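You operate a simulated robot arm through the tools that you are given. There is no shell and no other tool. Be economical: measure what you need, move in short steps, check, and stop when the job is done.

The job below is to be done with a simulated two-armed robot. You get a single attempt, and the scene is never put back.

JOB
Press BELT STOP, select HAND, open the gantry air, run one gantry cycle, then shut that air again.
Fine: one press of GANTRY CYCLE runs it; the three plates under the cups end whole on the standing belt; leave the other controls as they are.

It is judged by the outcome, as a careful person would: the job done as asked, and still so three seconds after it is handed in. It fails if anything else is knocked over, pushed out of place, dropped, spilled or broken.

ROBOT AND FRAMES
Two 7-joint arms with two-finger parallel grippers on one trunk that stands fixed in place. Base frame: the origin is at the foot of the trunk, x ahead of it, y to its left, z up. Readings come in m, rad, newtons and seconds.
The left shoulder is at [0.071, 0.156, 1.355], the right one opposite. Payload 3.91 kg a hand.
Tool frame (each hand has its own): the origin (TCP) lies between the finger pads and is the grasp point; the fingertips stand 0.03 m ahead of it; z points along the fingers, y is the line along which they close. Largest opening 0.11 m; finger width 0.02, thickness 0.01; the body of the gripper, 0.048 by 0.112 m, starts 0.055 m behind the TCP.
Orientation is told as [roll, pitch, yaw] about the base's x, y, z axes, in that order, counted from this pose: with the fingers straight down and closing along the base's y, the tool's x points along the base's -x, its y along +y and its z along -z.

CONTROLS
- The arms move only by the tool play_rows. It takes "left_series", "right_series" or both (then of equal length, played together; a hand with none holds still); each is a list of rows, each a list of 7 numbers: the shift along the tool's x, y, z in m, then the turn, a rotation vector about the tool's x, y, z in rad, then the closure in counts, from 0 (fully open) to 255 (shut). In form: [[tx, ty, tz, wx, wy, wz, fingers], ...]. A call has 1 to 20 rows; each row is the pose to reach, as a shift and turn from the pose commanded when the call began, along the tool's axes at that moment. A row lasts 0.2 s, in which the tool goes at most 0.05 m and 0.15 rad; a call with a longer step from one row to the next is refused whole, and so is a gripper value outside its range. Where a pose cannot be reached the arm comes as near as it can. A force on the tool above 40 N (or 10 N above the force at the start of the call, whichever is more), or a blocked arm, ends the call early, and 0.2 s more pass. The fingers move at their own pace (about 0.108 m/s each) and stop on an object; they squeeze with about 27 N. The grip force told is the motor's: it shows also when the fingers shut on nothing. Time passes only in rows, and 0.2 s behind the last, so rows that repeat a pose let the fingers close. The reply holds the time, the measured pose of the TCP, the force on the tool along the base axes, the opening and the grip force, in the units named above and with some noise, with the torque about the TCP (base axes, N m) and any sound that the robot's microphone picked up, and new pictures: "views" is both (left out), scene, wrist or none (wrist: the cameras of the hands that moved).
- Cameras (640 x 400 px; columns grow to the right, rows downward): "scene" is now at [0.1382, 0.0248, 1.5992]; the picture's right is [0.28, -0.96, -0.00], its down [-0.38, -0.11, -0.92] and it looks along [0.88, 0.26, -0.40] (base axes); focal length 310 px, centre (320, 200). "left" rides on the left gripper at [0.072, -0.017, -0.103] in its tool frame; the picture's right is [0.23, 0.97, 0.00], its down [-0.76, 0.18, -0.62] and it looks along [-0.61, 0.14, 0.78] (tool axes); focal length 222 px, centre (320, 200). "right" rides on the right gripper at [0.072, 0.017, -0.103] in its tool frame; the picture's right is [-0.23, 0.97, 0.00], its down [-0.76, -0.18, -0.62] and it looks along [-0.61, -0.14, 0.78] (tool axes); focal length 222 px, centre (320, 200). There is no depth. A picture from a camera that has moved, and an enlarged one, comes with that camera's place and axes in the base frame and with its lens.
- slide_trunk(by): slides the trunk up (or, below 0, down) by that many m; the arms and the scene camera ride with it, the base frame stays. It gives what a move gives, with no picture.
- pan_tilt(pan, tilt): turns the head with the scene camera to pan (to the left, within 1.501 rad either way) and tilt (down, from -0.506 to 1.204), counted from straight ahead of the robot. It gives what a move gives, and a new picture of the scene camera.
- zoom(camera, box): a new picture of the part [left, top, right, bottom] of that camera's present view, enlarged. It takes no simulated time.
- job_done(): hands the job in; it is judged then, once.

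Go step by step. Nothing tells you positions but the pictures and the camera data: compare them with the known pose of the tool, close in by small moves and look again before you grip or let go. The budget is 120 turns and 200 pictures, counting those below and the enlarged ones. Unless the task says otherwise, let go and move clear before handing in, and close with one line.

The tools are called after "Request:" as a command line: name --argument value ..., lists and objects as JSON in quotes. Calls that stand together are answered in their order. play_rows: Moves the arms, as the interface text tells. Its arguments: {"type":"object","properties":{"left_series":{"type":"array","items":{"type":"array","items":{"type":"number"}}},"right_series":{"type":"array","items":{"type":"array","items":{"type":"number"}}},"views":{"type":"string","enum":["both","scene","wrist","none"]}},"required":[]} The other tools are called the same way: slide_trunk (by) slides the trunk up or down; pan_tilt (pan, tilt) turns the head that bears the scene camera; zoom (camera, box) takes an enlarged picture of a part of a camera's view; job_done () hands the job in.

At the start:

```text
time_s: 0.0
left_tcp_pos: [0.8325, 0.357, 1.3508]
left_ee_rot: [0.0, 0.001, 0.001]
left_contact_force: [-1.1, -0.5, -0.5]
left_moment: [0.03, -0.02, -0.01]
left_gripper_width: 0.1098
left_finger_force: 0.1
right_tcp_pos: [0.5246, -0.1415, 1.3946]
right_ee_rot: [0.0, 0.0, 0.0]
right_contact_force: [0.5, 0.0, 0.3]
right_moment: [-0.01, 0.03, -0.01]
right_gripper_width: 0.1098
right_finger_force: 0.1
trunk travel left (down, up): [-0.8, 0.14]
head pan, tilt: [0.284, 0.41]
```

scene: 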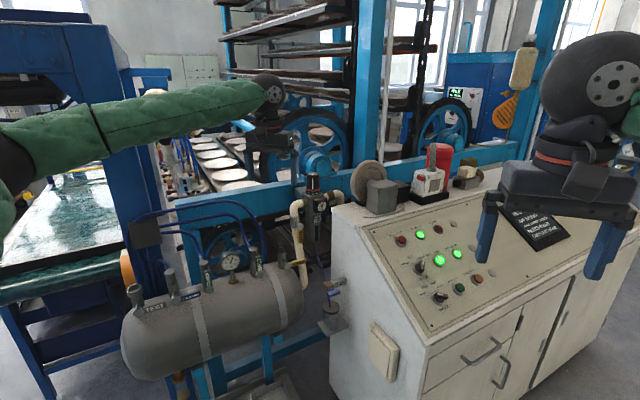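
right: 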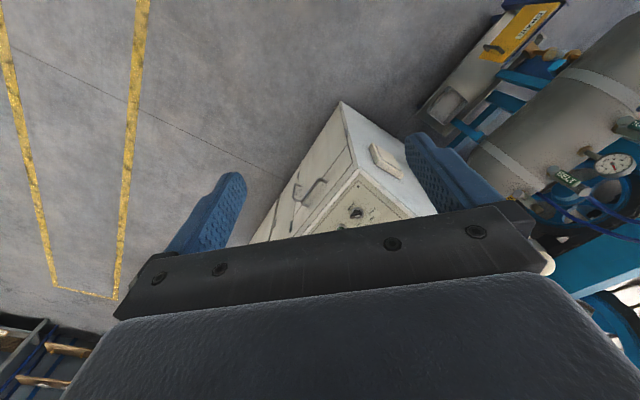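
left: 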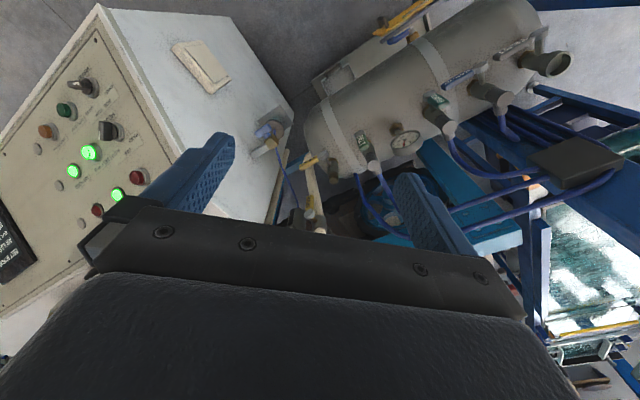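

I see a control cabinet with a panel ahead on the right, and an air tank with tagged valves on the left. I'll zoom in to read the labels first.

Request:
zoom --camera "scene" --box '[360, 200, 520, 330]'

Request:
zoom --camera "scene" --box '[120, 160, 360, 340]'

Request:
zoom --camera "left" --box '[0, 60, 180, 240]'

Request:
zoom --camera "left" --box '[240, 0, 580, 220]'

Request:
zoom --camera "scene" --box '[490, 190, 580, 260]'

```text
3.08 times, centred on (440, 265) of scene
camera zoom: at [0.1382, 0.0248, 1.5992], right [0.28, -0.96, 0.0], down [-0.38, -0.11, -0.92], along [0.88, 0.26, -0.4], focal length 952 px, centre (-49, 0)
```

zoom: 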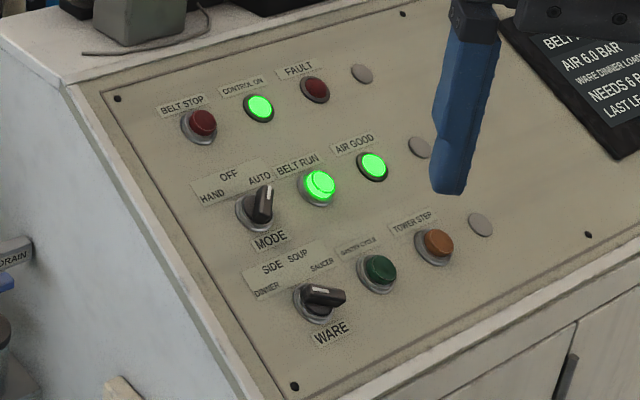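

```text
2.22 times, centred on (240, 250) of scene
camera zoom: at [0.1382, 0.0248, 1.5992], right [0.28, -0.96, 0.0], down [-0.38, -0.11, -0.92], along [0.88, 0.26, -0.4], focal length 688 px, centre (498, 89)
```

zoom: 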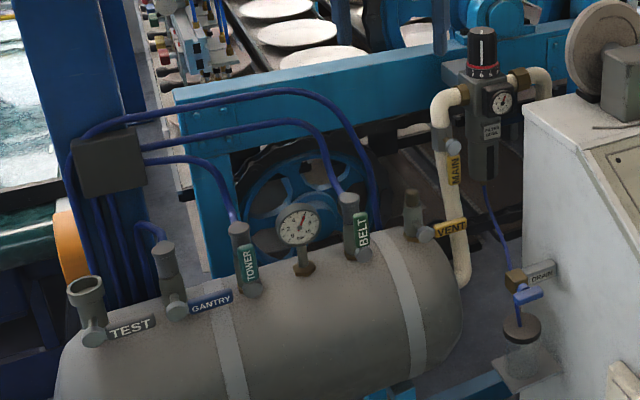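

```text
2.22 times, centred on (90, 150) of left
camera zoom: at [0.7607, 0.3396, 1.4519], right [-0.23, 0.97, 0.0], down [0.76, 0.18, 0.62], along [0.61, 0.14, -0.78], focal length 494 px, centre (831, 311)
```

zoom: 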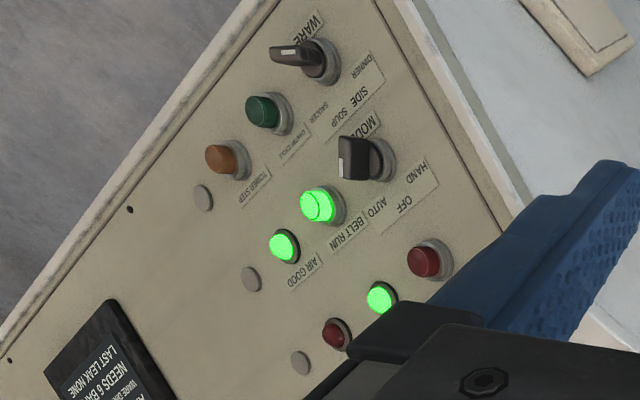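

```text
1.82 times, centred on (410, 110) of left
camera zoom: at [0.7607, 0.3396, 1.4519], right [-0.23, 0.97, 0.0], down [0.76, 0.18, 0.62], along [0.61, 0.14, -0.78], focal length 404 px, centre (156, 364)
```

zoom: 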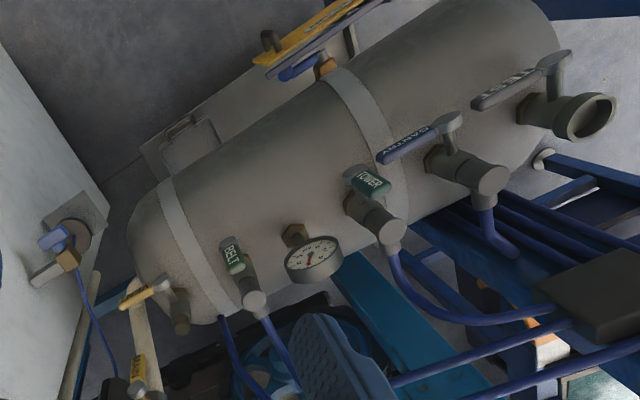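

```text
5.71 times, centred on (535, 225) of scene
camera zoom: at [0.1382, 0.0248, 1.5992], right [0.28, -0.96, 0.0], down [-0.38, -0.11, -0.92], along [0.88, 0.26, -0.4], focal length 1769 px, centre (-909, 57)
```

zoom: 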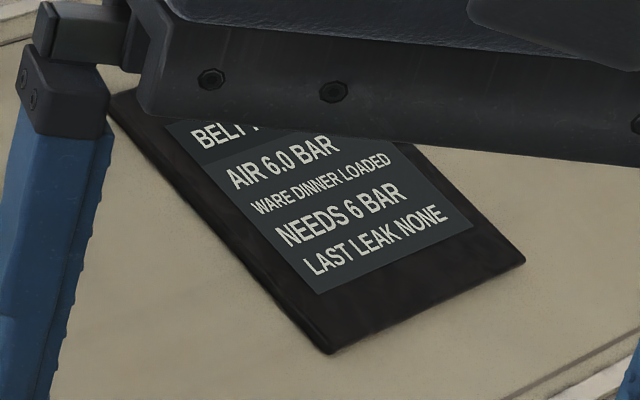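

I have the controls located roughly by triangulation: BELT STOP at about (1.11, 0.01, 1.05), MODE at (1.05, -0.05, 0.98), GANTRY CYCLE at (1.04, -0.18, 0.94) and the gantry lever pivot at (0.76, 0.68, 0.91). Next I'll look left to see the gantry and plates, and zoom in on the levers.

Request:
pan_tilt --pan 0.75 --tilt 0.4

Request:
zoom --camera "left" --box '[400, 10, 600, 140]'

```text
time_s: 0.9
left_tcp_pos: [0.8332, 0.3579, 1.3497]
left_ee_rot: [0.0, 0.0, 0.002]
left_contact_force: [1.1, 0.4, -0.5]
left_moment: [0.0, 0.02, 0.0]
left_gripper_width: 0.1099
left_finger_force: 0.1
right_tcp_pos: [0.5249, -0.1399, 1.3944]
right_ee_rot: [-0.002, 0.0, 0.001]
right_contact_force: [0.6, 0.0, 0.0]
right_moment: [0.0, -0.02, -0.02]
right_gripper_width: 0.1101
right_finger_force: 0.0
trunk travel left (down, up): [-0.8, 0.14]
head pan, tilt: [0.75, 0.4]
camera scene: at [0.1171, 0.062, 1.6002], right [0.68, -0.73, 0.0], down [-0.29, -0.27, -0.92], along [0.67, 0.63, -0.39], focal length 310 px, centre (320, 200)
```

scene: 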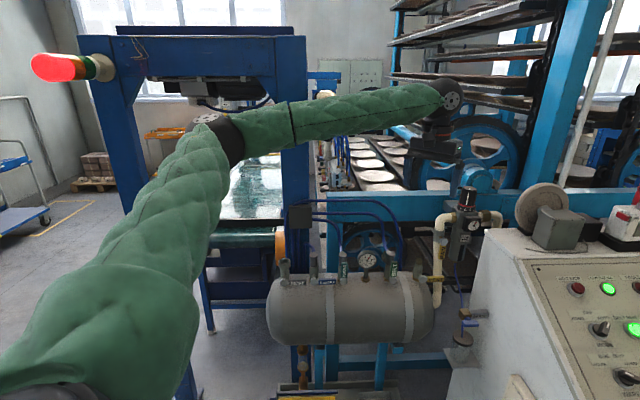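

```text
3.08 times, centred on (500, 75) of left
camera zoom: at [0.7607, 0.3396, 1.4519], right [-0.23, 0.97, 0.0], down [0.76, 0.18, 0.62], along [0.61, 0.14, -0.78], focal length 684 px, centre (-234, 585)
```

zoom: 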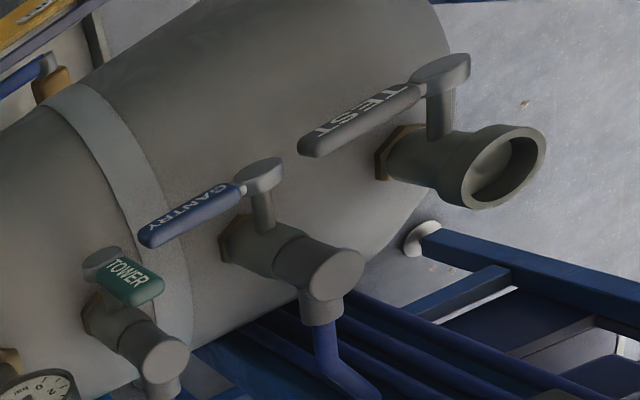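

The valve layout is clear: open levers stand upright, and the GANTRY lever lies horizontal, so it is shut. I'll zoom in on the tank and the gantry area.

Request:
zoom --camera "scene" --box '[260, 220, 480, 360]'

Request:
zoom --camera "scene" --box '[120, 40, 460, 260]'

```text
2.86 times, centred on (370, 290) of scene
camera zoom: at [0.1171, 0.062, 1.6002], right [0.68, -0.73, 0.0], down [-0.29, -0.27, -0.92], along [0.67, 0.63, -0.39], focal length 884 px, centre (177, -57)
```

zoom: 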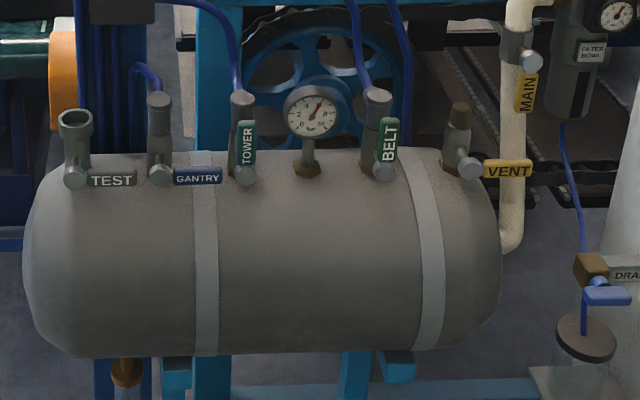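

```text
1.82 times, centred on (290, 150) of scene
camera zoom: at [0.1171, 0.062, 1.6002], right [0.68, -0.73, 0.0], down [-0.29, -0.27, -0.92], along [0.67, 0.63, -0.39], focal length 563 px, centre (374, 291)
```

zoom: 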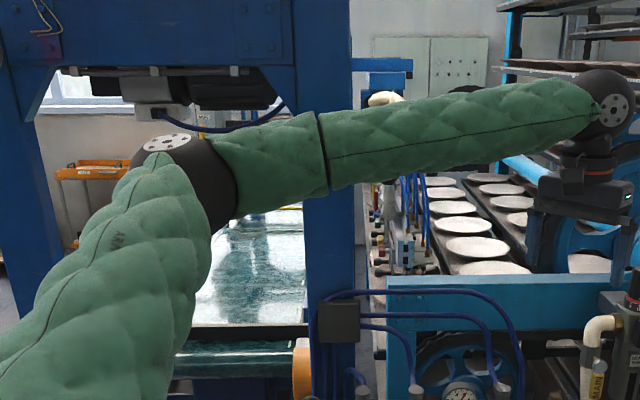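

Everything is identified, so I'll use the right arm for the panel. I'll turn the head towards the panel, then bring the right hand closed and tilted along the panel normal towards BELT STOP.

Request:
pan_tilt --pan 0.1 --tilt 0.45

Request:
play_rows --right_series '[[-0.039, 0.0085, 0.0186, -0.063, -0.06, 0, 255], [-0.078, 0.017, 0.037, -0.126, -0.121, 0, 255], [-0.117, 0.0255, 0.056, -0.189, -0.181, 0, 255], [-0.156, 0.034, 0.0745, -0.252, -0.242, 0, 255], [-0.195, 0.0425, 0.093, -0.315, -0.302, 0, 255], [-0.234, 0.051, 0.112, -0.378, -0.3626, 0, 255], [-0.274, 0.0595, 0.13, -0.378, -0.3626, 0, 255], [-0.313, 0.068, 0.149, -0.378, -0.3626, 0, 255], [-0.352, 0.0765, 0.168, -0.378, -0.3626, 0, 255], [-0.391, 0.085, 0.186, -0.378, -0.3626, 0, 255], [-0.43, 0.0935, 0.205, -0.378, -0.3626, 0, 255]]'

```text
time_s: 1.9
left_tcp_pos: [0.8327, 0.3567, 1.3506]
left_ee_rot: [-0.001, 0.0, 0.002]
left_contact_force: [0.2, 0.8, -1.3]
left_moment: [0.0, 0.03, 0.0]
left_gripper_width: 0.11
left_finger_force: 0.0
right_tcp_pos: [0.525, -0.1405, 1.3951]
right_ee_rot: [-0.002, 0.002, 0.0]
right_contact_force: [0.0, 1.2, 0.0]
right_moment: [0.0, 0.02, -0.02]
right_gripper_width: 0.1099
right_finger_force: 0.1
trunk travel left (down, up): [-0.8, 0.14]
head pan, tilt: [0.099, 0.45]
camera scene: at [0.1407, 0.0082, 1.5956], right [0.1, -0.99, 0.0], down [-0.43, -0.04, -0.9], along [0.9, 0.09, -0.44], focal length 310 px, centre (320, 200)
```

scene: 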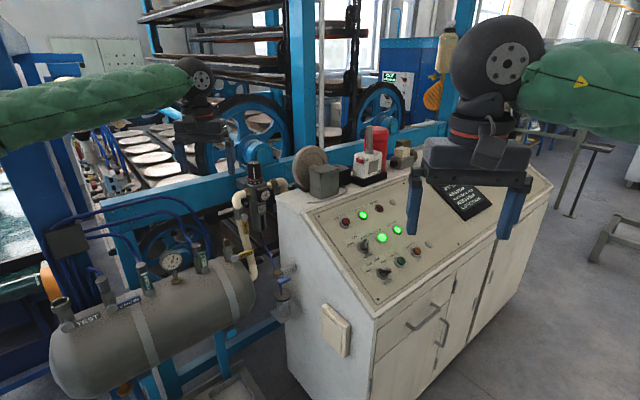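

```text
time_s: 4.3
left_tcp_pos: [0.8331, 0.3577, 1.3484]
left_ee_rot: [-0.001, 0.001, 0.0]
left_contact_force: [-0.5, 0.2, -0.7]
left_moment: [-0.04, -0.03, -0.01]
left_gripper_width: 0.1101
left_finger_force: 0.0
right_tcp_pos: [0.9555, -0.0451, 1.1885]
right_ee_rot: [0.393, -0.353, -0.07]
right_contact_force: [0.4, -0.3, 0.7]
right_moment: [0.0, 0.02, -0.01]
right_gripper_width: 0.0
right_finger_force: 26.7
trunk travel left (down, up): [-0.8, 0.14]
head pan, tilt: [0.099, 0.45]
camera scene: at [0.1423, 0.0091, 1.5954], right [0.1, -1.0, 0.0], down [-0.43, -0.04, -0.9], along [0.9, 0.09, -0.44], focal length 310 px, centre (320, 200)
camera right: at [0.8497, -0.0633, 1.2591], right [0.15, 0.89, 0.43], down [0.51, -0.44, 0.74], along [0.85, 0.11, -0.52], focal length 222 px, centre (320, 200)
```

scene: 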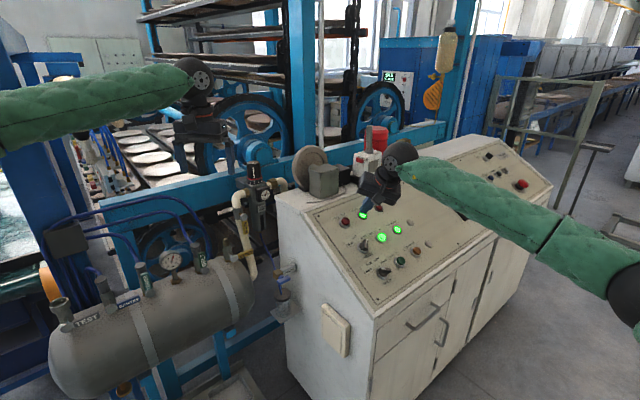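
right: 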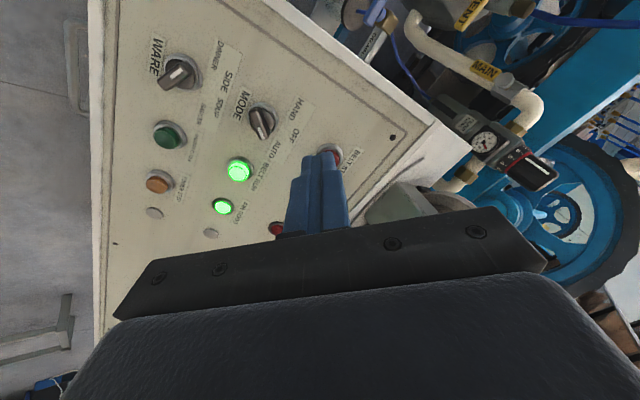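

The arm reaches the panel well. I'll take close views to fix the button positions.

Request:
zoom --camera "right" --box '[100, 20, 420, 240]'

Request:
zoom --camera "scene" --box '[310, 150, 450, 310]'

```text
1.82 times, centred on (260, 130) of right
camera zoom: at [0.8497, -0.0633, 1.2591], right [0.15, 0.89, 0.43], down [0.51, -0.44, 0.74], along [0.85, 0.11, -0.52], focal length 404 px, centre (429, 327)
```

zoom: 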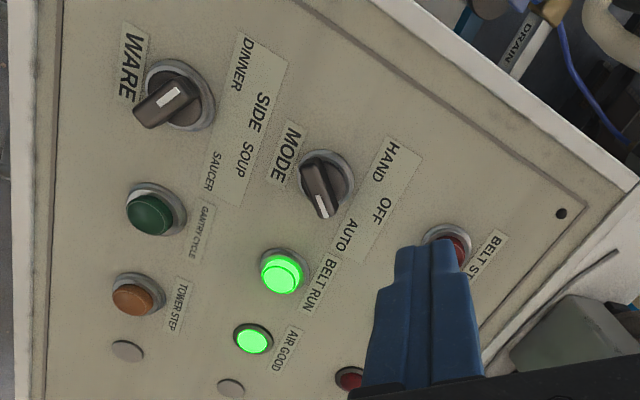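

```text
2.50 times, centred on (380, 230) of scene
camera zoom: at [0.1423, 0.0091, 1.5954], right [0.1, -1.0, 0.0], down [-0.43, -0.04, -0.9], along [0.9, 0.09, -0.44], focal length 774 px, centre (170, 125)
```

zoom: 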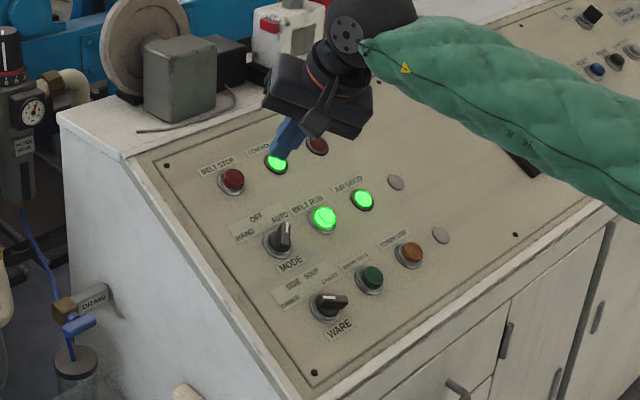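

BELT STOP comes out at about (1.108, 0.015, 1.045). I'll move to about 3 cm off it.

Request:
play_rows --right_series '[[-0.03, -0.002, 0.035, 0, 0, 0, 255], [-0.06, -0.004, 0.07, 0, 0, 0, 255], [-0.0894, -0.0065, 0.105, 0, 0, 0, 255], [-0.0894, -0.0065, 0.1386, 0, 0, 0, 255]]'

Request:
zoom --camera "scene" --box '[310, 150, 450, 310]'

Request:
zoom --camera "right" --box '[200, 60, 440, 210]'

```text
time_s: 5.3
left_tcp_pos: [0.8334, 0.3578, 1.3476]
left_ee_rot: [0.001, 0.001, 0.0]
left_contact_force: [-0.5, 0.7, -0.2]
left_moment: [-0.02, 0.03, 0.03]
left_gripper_width: 0.1102
left_finger_force: 0.0
right_tcp_pos: [1.0872, -0.0082, 1.096]
right_ee_rot: [0.395, -0.352, -0.072]
right_contact_force: [-0.4, 0.4, 0.8]
right_moment: [0.02, 0.0, 0.06]
right_gripper_width: 0.0
right_finger_force: 27.3
trunk travel left (down, up): [-0.8, 0.14]
head pan, tilt: [0.099, 0.45]
camera scene: at [0.1423, 0.009, 1.5954], right [0.1, -1.0, 0.0], down [-0.43, -0.04, -0.9], along [0.9, 0.09, -0.44], focal length 310 px, centre (320, 200)
camera right: at [0.9817, -0.0258, 1.1661], right [0.15, 0.89, 0.43], down [0.51, -0.44, 0.74], along [0.85, 0.11, -0.52], focal length 222 px, centre (320, 200)
```

scene: 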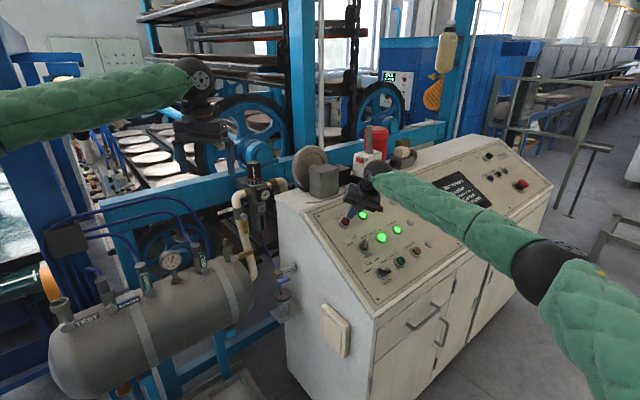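
right: 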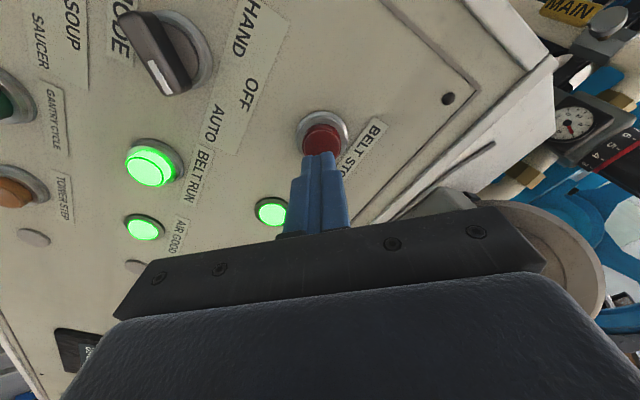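

```text
2.50 times, centred on (380, 230) of scene
camera zoom: at [0.1423, 0.009, 1.5954], right [0.1, -1.0, 0.0], down [-0.43, -0.04, -0.9], along [0.9, 0.09, -0.44], focal length 774 px, centre (170, 125)
```

zoom: 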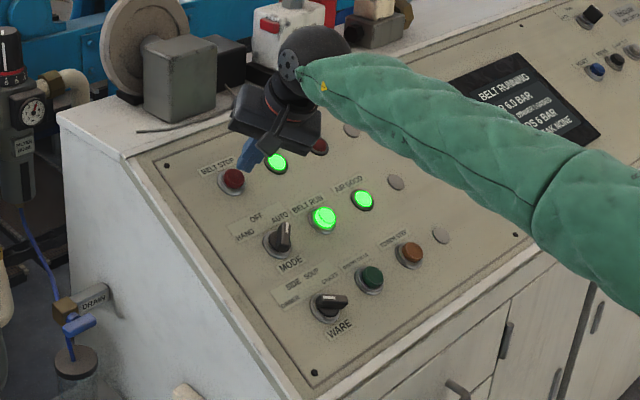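

```text
2.67 times, centred on (320, 135) of right
camera zoom: at [0.9817, -0.0258, 1.1661], right [0.15, 0.89, 0.43], down [0.51, -0.44, 0.74], along [0.85, 0.11, -0.52], focal length 592 px, centre (320, 373)
```

zoom: 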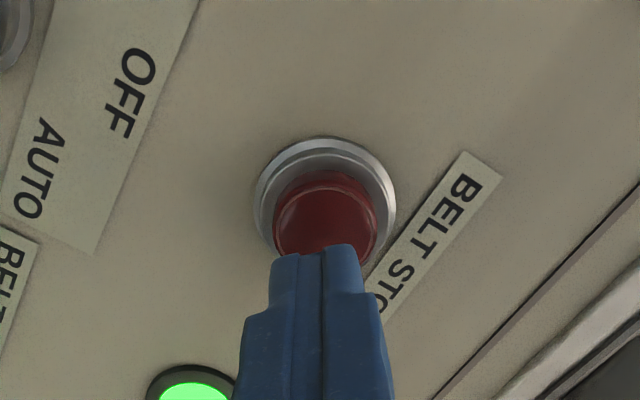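

The fingertips line up with the red cap. I'll press along the tool axis in small steps and watch the force.

Request:
play_rows --right_series '[[0, 0, 0.01, 0, 0, 0, 255], [0, 0, 0.018, 0, 0, 0, 255], [0, 0, 0.023, 0, 0, 0, 255], [0, 0, 0.028, 0, 0, 0, 255], [0, 0, 0.032, 0, 0, 0, 255], [0, 0, 0.036, 0, 0, 0, 255]]' --views "wrist"

Request:
zoom --camera "scene" --box '[310, 150, 510, 270]'

```text
time_s: 6.7
left_tcp_pos: [0.8285, 0.3551, 1.3526]
left_ee_rot: [-0.001, -0.002, -0.002]
left_contact_force: [-1.0, -0.3, 1.3]
left_moment: [-0.01, 0.05, 0.0]
left_gripper_width: 0.1104
left_finger_force: 0.0
right_tcp_pos: [1.0971, 0.0016, 1.0736]
right_ee_rot: [0.398, -0.357, -0.075]
right_contact_force: [-9.0, -12.3, 25.3]
right_moment: [-0.03, -0.17, -0.12]
right_gripper_width: 0.0001
right_finger_force: 27.5
trunk travel left (down, up): [-0.8, 0.14]
head pan, tilt: [0.099, 0.45]
heard: click
camera right: at [0.9911, -0.0157, 1.1426], right [0.15, 0.89, 0.43], down [0.51, -0.44, 0.74], along [0.85, 0.11, -0.51], focal length 222 px, centre (320, 200)
```

right: 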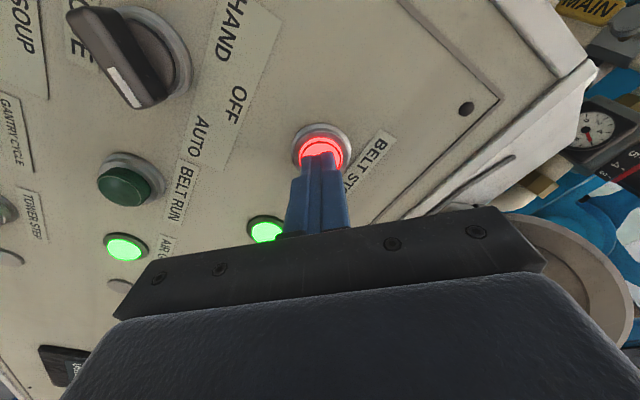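

```text
3.20 times, centred on (410, 210) of scene
camera zoom: at [0.1366, 0.0069, 1.5964], right [0.1, -1.0, 0.0], down [-0.43, -0.04, -0.9], along [0.9, 0.09, -0.43], focal length 991 px, centre (32, 168)
```

zoom: 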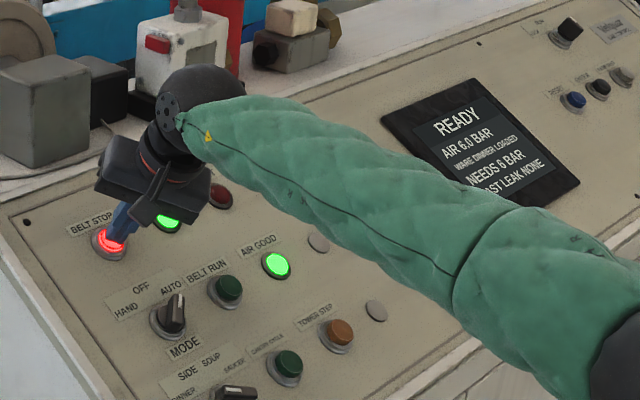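

BELT STOP is lit and the display reads READY. I'll back off, shift over the MODE knob and part-open the fingers.

Request:
play_rows --right_series '[[0, 0, -0.035, 0, 0, 0, 255], [0, 0, -0.06, 0, 0, 0, 255], [0.025, -0.025, -0.06, 0, 0, 0, 139], [0.05, -0.05, -0.06, 0, 0, 0, 139], [0.079, -0.0814, -0.06, 0, 0, 0, 139], [0.079, -0.0814, -0.06, 0, 0, 0, 139]]' --views "wrist"

Request:
zoom --camera "right" --box '[200, 60, 440, 210]'

Request:
zoom --camera "scene" --box '[310, 180, 450, 280]'

```text
time_s: 8.1
left_tcp_pos: [0.8324, 0.3575, 1.3483]
left_ee_rot: [0.0, 0.002, 0.002]
left_contact_force: [0.4, -0.4, -0.1]
left_moment: [0.01, 0.02, 0.0]
left_gripper_width: 0.1101
left_finger_force: 0.1
right_tcp_pos: [1.0105, -0.0881, 1.0627]
right_ee_rot: [0.394, -0.353, -0.071]
right_contact_force: [0.5, 0.4, 0.3]
right_moment: [-0.03, -0.01, -0.01]
right_gripper_width: 0.0502
right_finger_force: 0.1
trunk travel left (down, up): [-0.8, 0.14]
head pan, tilt: [0.099, 0.45]
camera right: at [0.9053, -0.107, 1.1331], right [0.15, 0.89, 0.43], down [0.51, -0.44, 0.74], along [0.85, 0.11, -0.52], focal length 222 px, centre (320, 200)
```

right: 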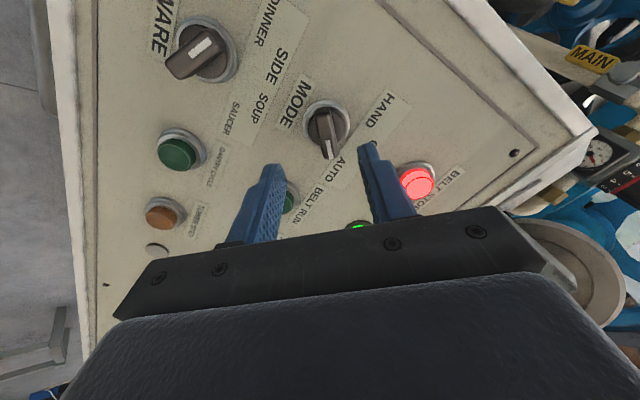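

```text
2.67 times, centred on (320, 135) of right
camera zoom: at [0.9053, -0.107, 1.1331], right [0.15, 0.89, 0.43], down [0.51, -0.44, 0.74], along [0.85, 0.11, -0.52], focal length 592 px, centre (320, 373)
```

zoom: 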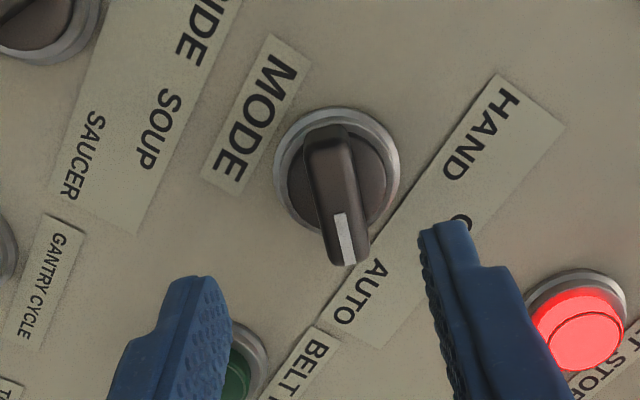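

```text
4.00 times, centred on (380, 230) of scene
camera zoom: at [0.1421, 0.009, 1.5954], right [0.1, -0.99, 0.0], down [-0.43, -0.04, -0.9], along [0.9, 0.09, -0.44], focal length 1238 px, centre (80, 80)
```

zoom: 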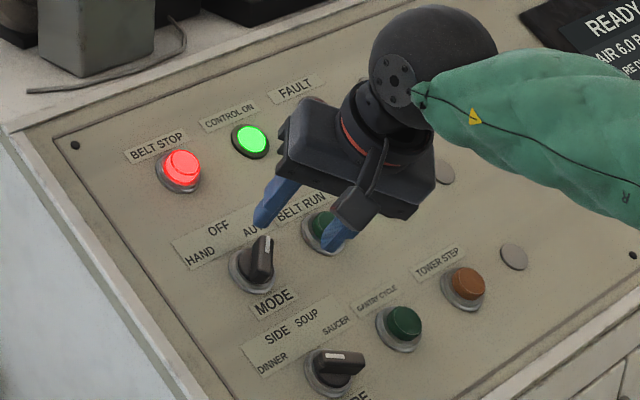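

The knob bar sits between the fingers with small offsets. I'll correct those, lower over the knob and look before gripping.

Request:
play_rows --right_series '[[0.003, 0.0055, 0.01, 0, 0, 0.1, 139], [0.003, 0.0055, 0.025, 0, 0, 0.1, 139], [0.003, 0.0055, 0.04, 0, 0, 0.1, 139], [0.003, 0.0055, 0.05, 0, 0, 0.1, 139]]' --views "wrist"

Request:
zoom --camera "right" --box '[200, 60, 440, 210]'

Request:
zoom --camera "scene" --box '[330, 200, 410, 270]'

```text
time_s: 9.1
left_tcp_pos: [0.833, 0.3574, 1.3499]
left_ee_rot: [0.0, 0.0, 0.0]
left_contact_force: [0.0, -0.1, 0.6]
left_moment: [0.0, 0.0, -0.01]
left_gripper_width: 0.1097
left_finger_force: 0.0
right_tcp_pos: [1.0235, -0.0646, 1.0212]
right_ee_rot: [0.425, -0.314, -0.168]
right_contact_force: [0.2, -0.3, 1.6]
right_moment: [-0.04, 0.0, 0.0]
right_gripper_width: 0.0501
right_finger_force: 0.1
trunk travel left (down, up): [-0.8, 0.14]
head pan, tilt: [0.099, 0.45]
camera right: at [0.9199, -0.0762, 1.0938], right [0.24, 0.86, 0.45], down [0.49, -0.51, 0.7], along [0.84, 0.06, -0.55], focal length 222 px, centre (320, 200)
```

right: 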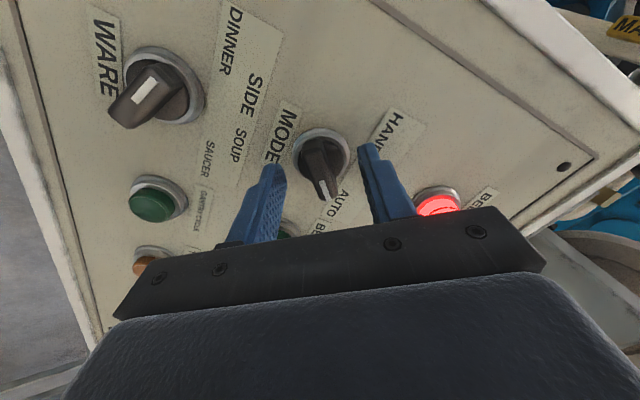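

```text
2.67 times, centred on (320, 135) of right
camera zoom: at [0.9199, -0.0762, 1.0938], right [0.24, 0.86, 0.45], down [0.49, -0.51, 0.7], along [0.84, 0.06, -0.55], focal length 592 px, centre (320, 373)
```

zoom: 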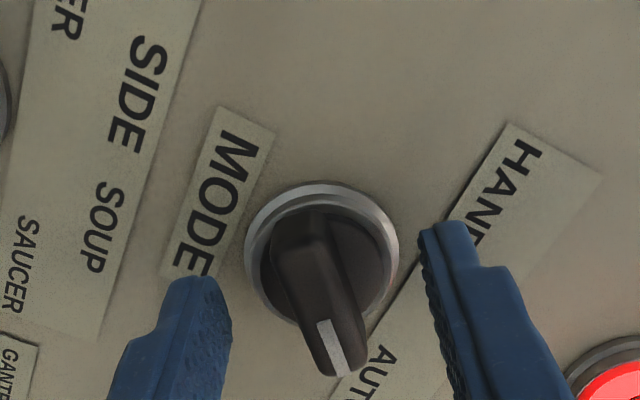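

```text
5.71 times, centred on (370, 235) of scene
camera zoom: at [0.1411, 0.0082, 1.5956], right [0.1, -0.99, 0.0], down [-0.43, -0.04, -0.9], along [0.9, 0.09, -0.44], focal length 1769 px, centre (34, 0)
```

zoom: 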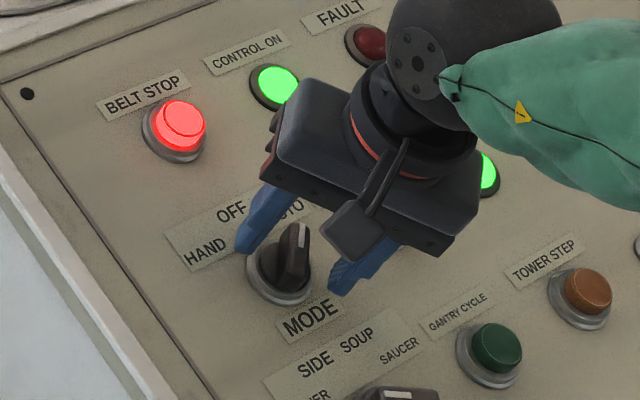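

The bar is centred between the fingers and the tips are past its top. I'll close on it.

Request:
play_rows --right_series '[[0, 0, 0.003, 0, 0, 0, 200], [0, 0, 0.003, 0, 0, 0, 255], [0, 0, 0.003, 0, 0, 0, 255]]' --views "wrist"

Request:
zoom --camera "right" --box '[200, 60, 440, 210]'

```text
time_s: 9.9
left_tcp_pos: [0.8324, 0.3564, 1.3512]
left_ee_rot: [-0.001, -0.001, -0.001]
left_contact_force: [0.4, -0.1, -0.5]
left_moment: [0.0, -0.03, 0.0]
left_gripper_width: 0.1103
left_finger_force: 0.1
right_tcp_pos: [1.0243, -0.0646, 1.0172]
right_ee_rot: [0.425, -0.314, -0.168]
right_contact_force: [-3.2, -4.1, -1.1]
right_moment: [-0.85, -0.11, 0.48]
right_gripper_width: 0.0157
right_finger_force: 44.3
trunk travel left (down, up): [-0.8, 0.14]
head pan, tilt: [0.099, 0.45]
camera right: at [0.9209, -0.0755, 1.0908], right [0.24, 0.86, 0.45], down [0.49, -0.51, 0.7], along [0.84, 0.06, -0.55], focal length 222 px, centre (320, 200)
```

right: 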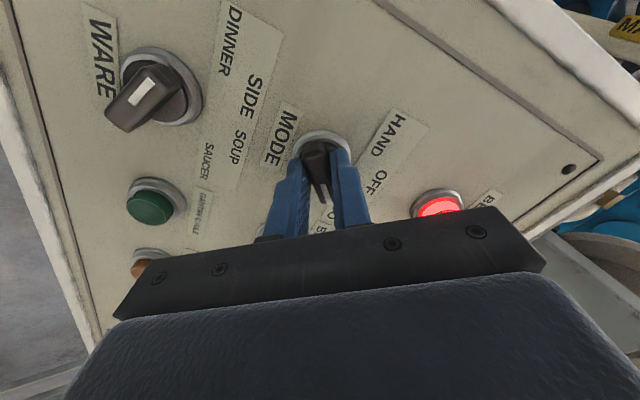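

```text
2.67 times, centred on (320, 135) of right
camera zoom: at [0.9209, -0.0755, 1.0908], right [0.24, 0.86, 0.45], down [0.49, -0.51, 0.7], along [0.84, 0.06, -0.55], focal length 592 px, centre (320, 373)
```

zoom: 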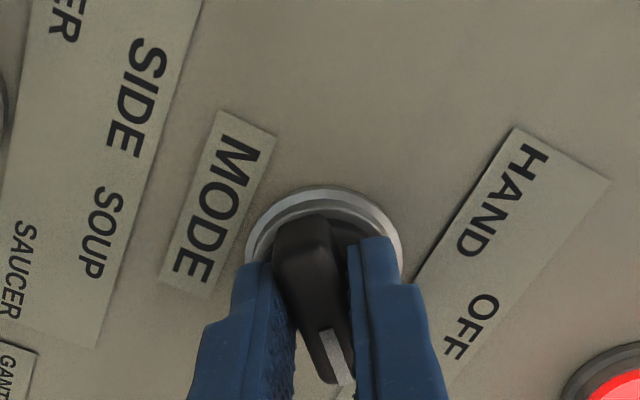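

The knob is gripped at 15.7 mm. I'll turn it counterclockwise towards OFF in small steps.

Request:
play_rows --right_series '[[0, 0, 0, 0, 0, -0.12, 255], [0, 0, 0, 0, 0, -0.24, 255], [0, 0, 0, 0, 0, -0.36, 255], [0, 0, 0, 0, 0, -0.48, 255], [0, 0, 0, 0, 0, -0.6, 255], [0, 0, 0, 0, 0, -0.72, 255]]' --views "wrist"

Request:
zoom --camera "scene" --box '[330, 180, 490, 280]'

```text
time_s: 11.3
left_tcp_pos: [0.833, 0.3559, 1.3502]
left_ee_rot: [0.001, 0.001, -0.001]
left_contact_force: [0.0, -0.1, 0.1]
left_moment: [0.01, -0.03, -0.01]
left_gripper_width: 0.11
left_finger_force: 0.1
right_tcp_pos: [1.0245, -0.0665, 1.0179]
right_ee_rot: [0.142, -0.506, 0.525]
right_contact_force: [10.5, -11.0, 1.1]
right_moment: [-1.22, -0.02, -0.49]
right_gripper_width: 0.0141
right_finger_force: 44.8
right hand out of reach, approached as far as the arm can: row 6
trunk travel left (down, up): [-0.8, 0.14]
head pan, tilt: [0.099, 0.45]
camera right: at [0.9246, -0.122, 1.0727], right [-0.37, 0.9, 0.23], down [0.46, -0.04, 0.89], along [0.81, 0.43, -0.4], focal length 222 px, centre (320, 200)
```

right: 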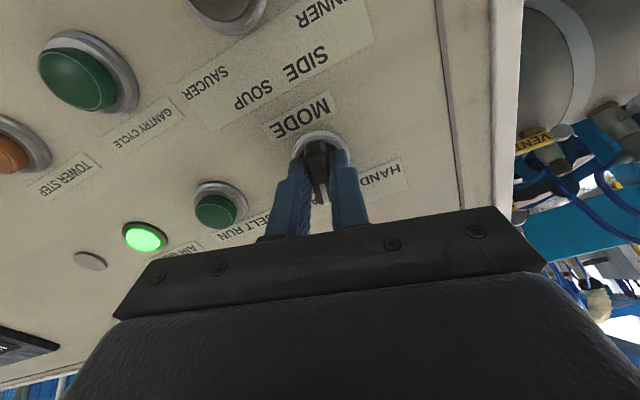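

```text
4.00 times, centred on (410, 230) of scene
camera zoom: at [0.1421, 0.007, 1.5955], right [0.1, -0.99, 0.0], down [-0.43, -0.04, -0.9], along [0.9, 0.09, -0.44], focal length 1238 px, centre (-40, 80)
```

zoom: 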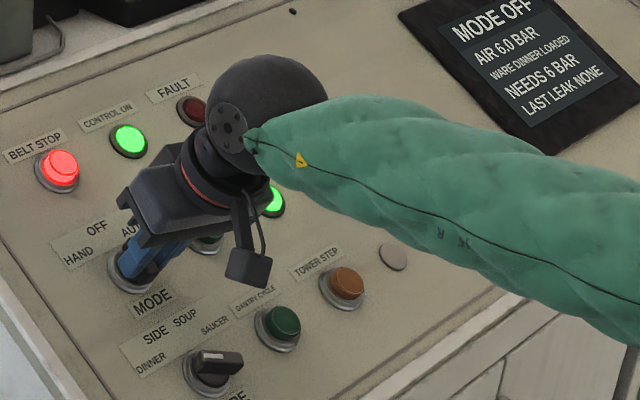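

The display reads MODE OFF, one step done, but the wrist is near its turning limit. I'll release, back off and check how far the wrist can still turn while looking at the knob.

Request:
play_rows --right_series '[[0, 0, 0, 0, 0, 0, 180], [0, 0, 0, 0, 0, 0, 139], [0, 0, -0.03, 0, 0, 0, 139], [0, 0, -0.06, 0, 0, 0, 139], [0, 0, -0.06, 0, 0, -0.12, 139], [0, 0, -0.06, 0, 0, -0.24, 139], [0, 0, -0.06, 0, 0, -0.36, 139]]' --views "wrist"

Request:
zoom --camera "scene" --box '[310, 170, 430, 270]'

```text
time_s: 12.9
left_tcp_pos: [0.8322, 0.3582, 1.3491]
left_ee_rot: [0.0, 0.001, 0.001]
left_contact_force: [0.2, 0.4, -0.3]
left_moment: [0.02, -0.02, 0.02]
left_gripper_width: 0.11
left_finger_force: 0.1
right_tcp_pos: [1.0027, -0.0855, 1.0695]
right_ee_rot: [0.108, -0.513, 0.592]
right_contact_force: [-0.1, -1.2, -0.4]
right_moment: [0.01, -0.01, 0.01]
right_gripper_width: 0.0501
right_finger_force: 0.2
right hand out of reach, approached as far as the arm can: row 5, 6, 7
trunk travel left (down, up): [-0.8, 0.14]
head pan, tilt: [0.099, 0.45]
camera right: at [0.9046, -0.1462, 1.1239], right [-0.42, 0.89, 0.2], down [0.44, 0.0, 0.9], along [0.79, 0.47, -0.39], focal length 222 px, centre (320, 200)
```

right: 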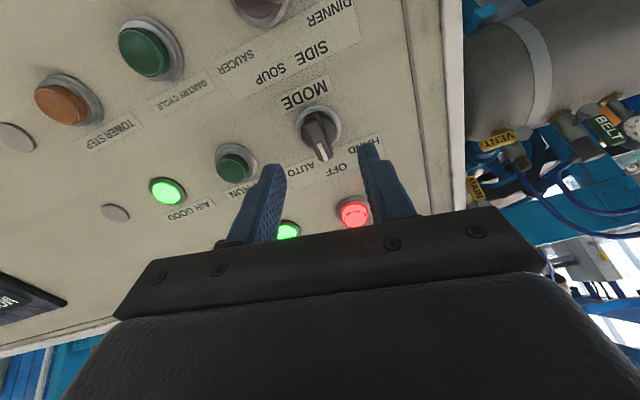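

```text
4.00 times, centred on (370, 220) of scene
camera zoom: at [0.1408, 0.008, 1.5956], right [0.1, -0.99, 0.0], down [-0.43, -0.04, -0.9], along [0.9, 0.09, -0.44], focal length 1238 px, centre (120, 120)
```

zoom: 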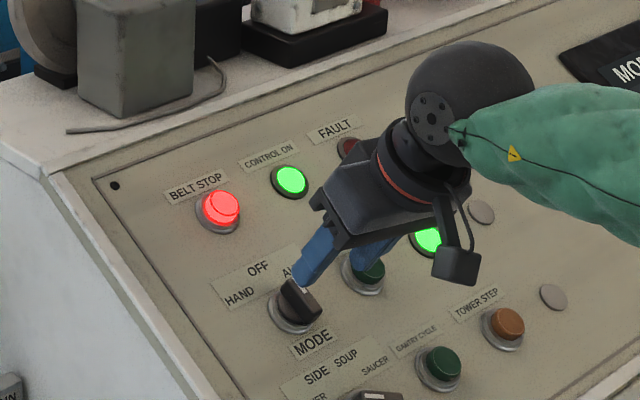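

The wrist is at its joint limit, so I'll push the pointer over instead. First I'll close the fingers and turn the wrist back slightly.

Request:
play_rows --right_series '[[0, 0, 0, 0, 0, 0.12, 255], [0, 0, 0, 0, 0, 0.24, 255], [0, 0, 0, 0, 0, 0.36, 255]]' --views "wrist"

Request:
zoom --camera "right" --box '[200, 60, 440, 210]'

```text
time_s: 13.7
left_tcp_pos: [0.8325, 0.3587, 1.3489]
left_ee_rot: [0.0, -0.001, 0.002]
left_contact_force: [0.1, 0.4, 0.9]
left_moment: [-0.01, -0.02, -0.01]
left_gripper_width: 0.1099
left_finger_force: 0.0
right_tcp_pos: [1.0037, -0.0851, 1.0693]
right_ee_rot: [0.292, -0.443, 0.195]
right_contact_force: [-0.1, -0.3, -0.2]
right_moment: [0.0, 0.02, -0.01]
right_gripper_width: 0.0
right_finger_force: 26.7
trunk travel left (down, up): [-0.8, 0.14]
head pan, tilt: [0.099, 0.45]
camera right: at [0.8982, -0.1209, 1.1314], right [-0.1, 0.93, 0.35], down [0.51, -0.26, 0.82], along [0.85, 0.26, -0.46], focal length 222 px, centre (320, 200)
```

right: 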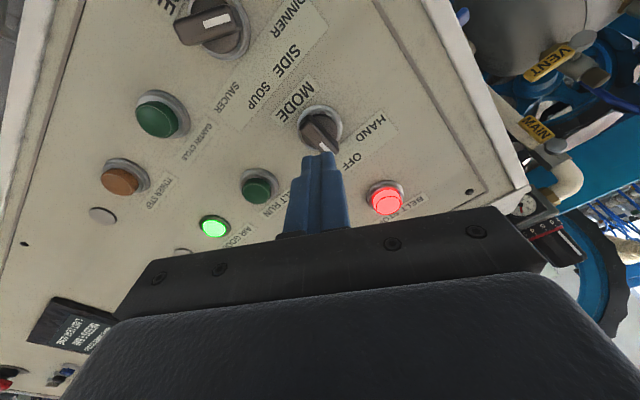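

```text
2.67 times, centred on (320, 135) of right
camera zoom: at [0.8982, -0.1209, 1.1314], right [-0.1, 0.93, 0.35], down [0.51, -0.26, 0.82], along [0.85, 0.26, -0.46], focal length 592 px, centre (320, 373)
```

zoom: 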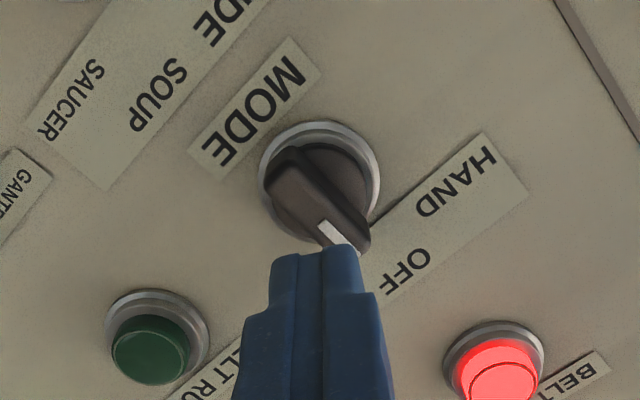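

The knob axis lies on my tool axis now, with the pointer at OFF. I'll lower the closed fingertips on the AUTO side of the pointer.

Request:
play_rows --right_series '[[-0.016, -0.022, 0.0, 0, 0, 0, 255], [-0.016, -0.022, 0.025, 0, 0, 0, 255], [-0.016, -0.022, 0.045, 0, 0, 0, 255], [-0.016, -0.022, 0.055, 0, 0, 0, 255]]' --views "wrist"

Request:
zoom --camera "right" --box '[200, 60, 440, 210]'

Request:
zoom --camera "scene" --box '[330, 200, 410, 270]'

```text
time_s: 14.7
left_tcp_pos: [0.8329, 0.3574, 1.3502]
left_ee_rot: [0.0, 0.002, 0.0]
left_contact_force: [0.3, -0.6, 0.2]
left_moment: [0.02, 0.02, -0.02]
left_gripper_width: 0.11
left_finger_force: 0.0
right_tcp_pos: [1.0433, -0.0839, 1.0206]
right_ee_rot: [0.291, -0.442, 0.196]
right_contact_force: [0.7, 0.5, -0.4]
right_moment: [0.03, -0.03, -0.01]
right_gripper_width: 0.0
right_finger_force: 27.4
trunk travel left (down, up): [-0.8, 0.14]
head pan, tilt: [0.099, 0.45]
camera right: at [0.9381, -0.1185, 1.0835], right [-0.1, 0.93, 0.35], down [0.51, -0.25, 0.82], along [0.85, 0.26, -0.45], focal length 222 px, centre (320, 200)
```

right: 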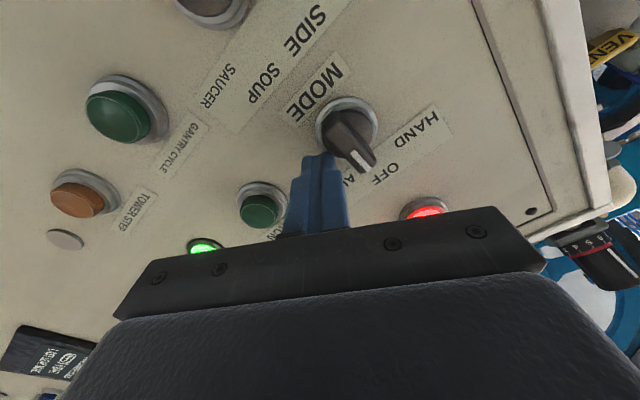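

```text
2.67 times, centred on (320, 135) of right
camera zoom: at [0.9381, -0.1185, 1.0835], right [-0.1, 0.93, 0.35], down [0.51, -0.25, 0.82], along [0.85, 0.26, -0.45], focal length 592 px, centre (320, 373)
```

zoom: 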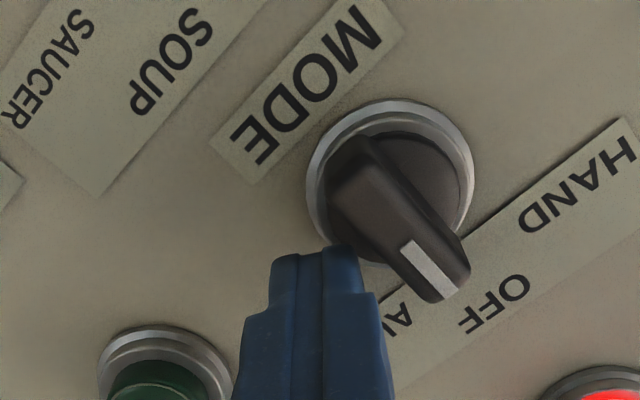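

```text
5.71 times, centred on (370, 235) of scene
camera zoom: at [0.1411, 0.0081, 1.5956], right [0.1, -0.99, 0.0], down [-0.43, -0.04, -0.9], along [0.9, 0.09, -0.44], focal length 1769 px, centre (34, 0)
```

zoom: 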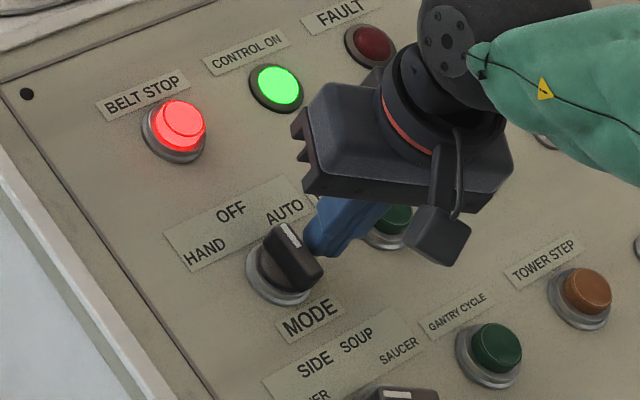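

The tip sits right beside the pointer. I'll push it towards HAND.

Request:
play_rows --right_series '[[0, 0.006, 0, 0, 0, 0, 255], [0, 0.011, 0, 0, 0, 0, 255], [0, 0.016, 0, 0, 0, 0, 255], [0, 0.021, 0, 0, 0, 0, 255], [0, 0.026, 0, 0, 0, 0, 255]]' --views "wrist"

Request:
zoom --camera "scene" --box '[330, 170, 490, 280]'

Request:
zoom --camera "right" --box '[200, 60, 440, 210]'

```text
time_s: 15.7
left_tcp_pos: [0.8339, 0.3603, 1.348]
left_ee_rot: [-0.002, 0.003, 0.003]
left_contact_force: [-1.1, 0.2, 0.3]
left_moment: [-0.04, -0.01, -0.01]
left_gripper_width: 0.1099
left_finger_force: 0.0
right_tcp_pos: [1.0431, -0.0716, 1.0249]
right_ee_rot: [0.283, -0.443, 0.187]
right_contact_force: [22.2, -12.3, -2.7]
right_moment: [-0.3, -0.52, -0.28]
right_gripper_width: 0.0
right_finger_force: 27.1
trunk travel left (down, up): [-0.8, 0.14]
head pan, tilt: [0.099, 0.45]
stopped in row 4 (right hand): the force on the tool passed its limit at 48 N (the readings are from after the stop); the commanded pose is now the measured one
camera right: at [0.9373, -0.1068, 1.0876], right [-0.09, 0.94, 0.34], down [0.51, -0.25, 0.82], along [0.86, 0.25, -0.45], focal length 222 px, centre (320, 200)
```

right: 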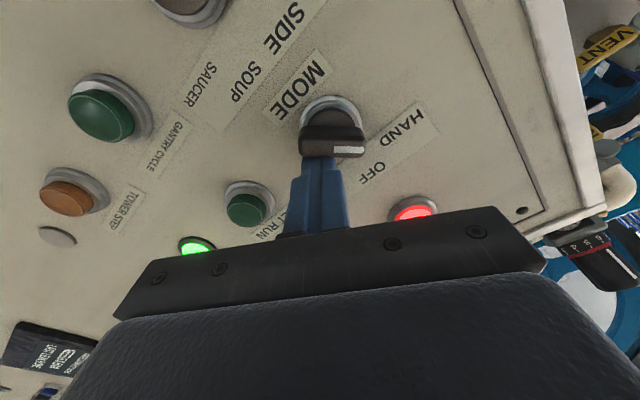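

```text
3.64 times, centred on (410, 225) of scene
camera zoom: at [0.1433, 0.0095, 1.5953], right [0.1, -0.99, 0.0], down [-0.43, -0.04, -0.9], along [0.89, 0.09, -0.44], focal length 1126 px, centre (-7, 109)
```

zoom: 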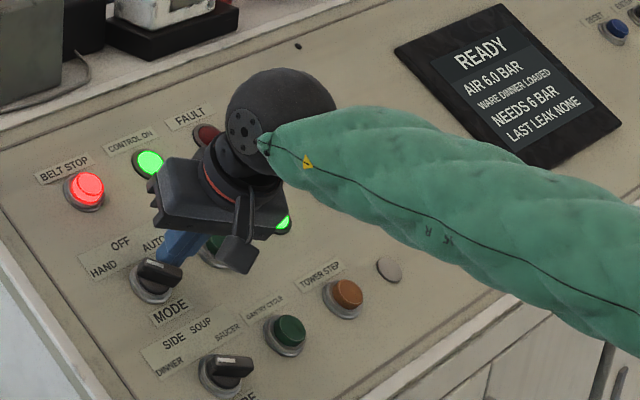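

```text
2.67 times, centred on (320, 135) of right
camera zoom: at [0.9373, -0.1068, 1.0876], right [-0.09, 0.94, 0.34], down [0.51, -0.25, 0.82], along [0.86, 0.25, -0.45], focal length 592 px, centre (320, 373)
```

zoom: 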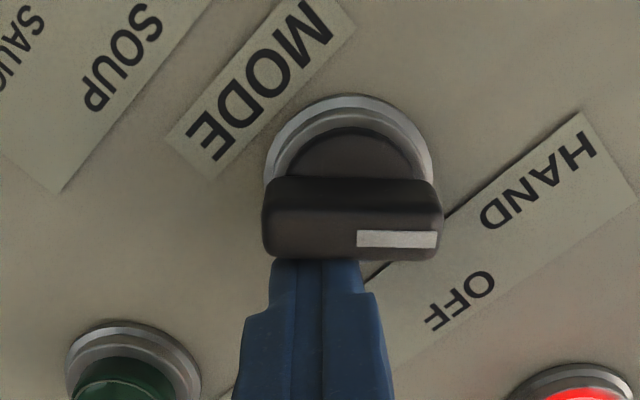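

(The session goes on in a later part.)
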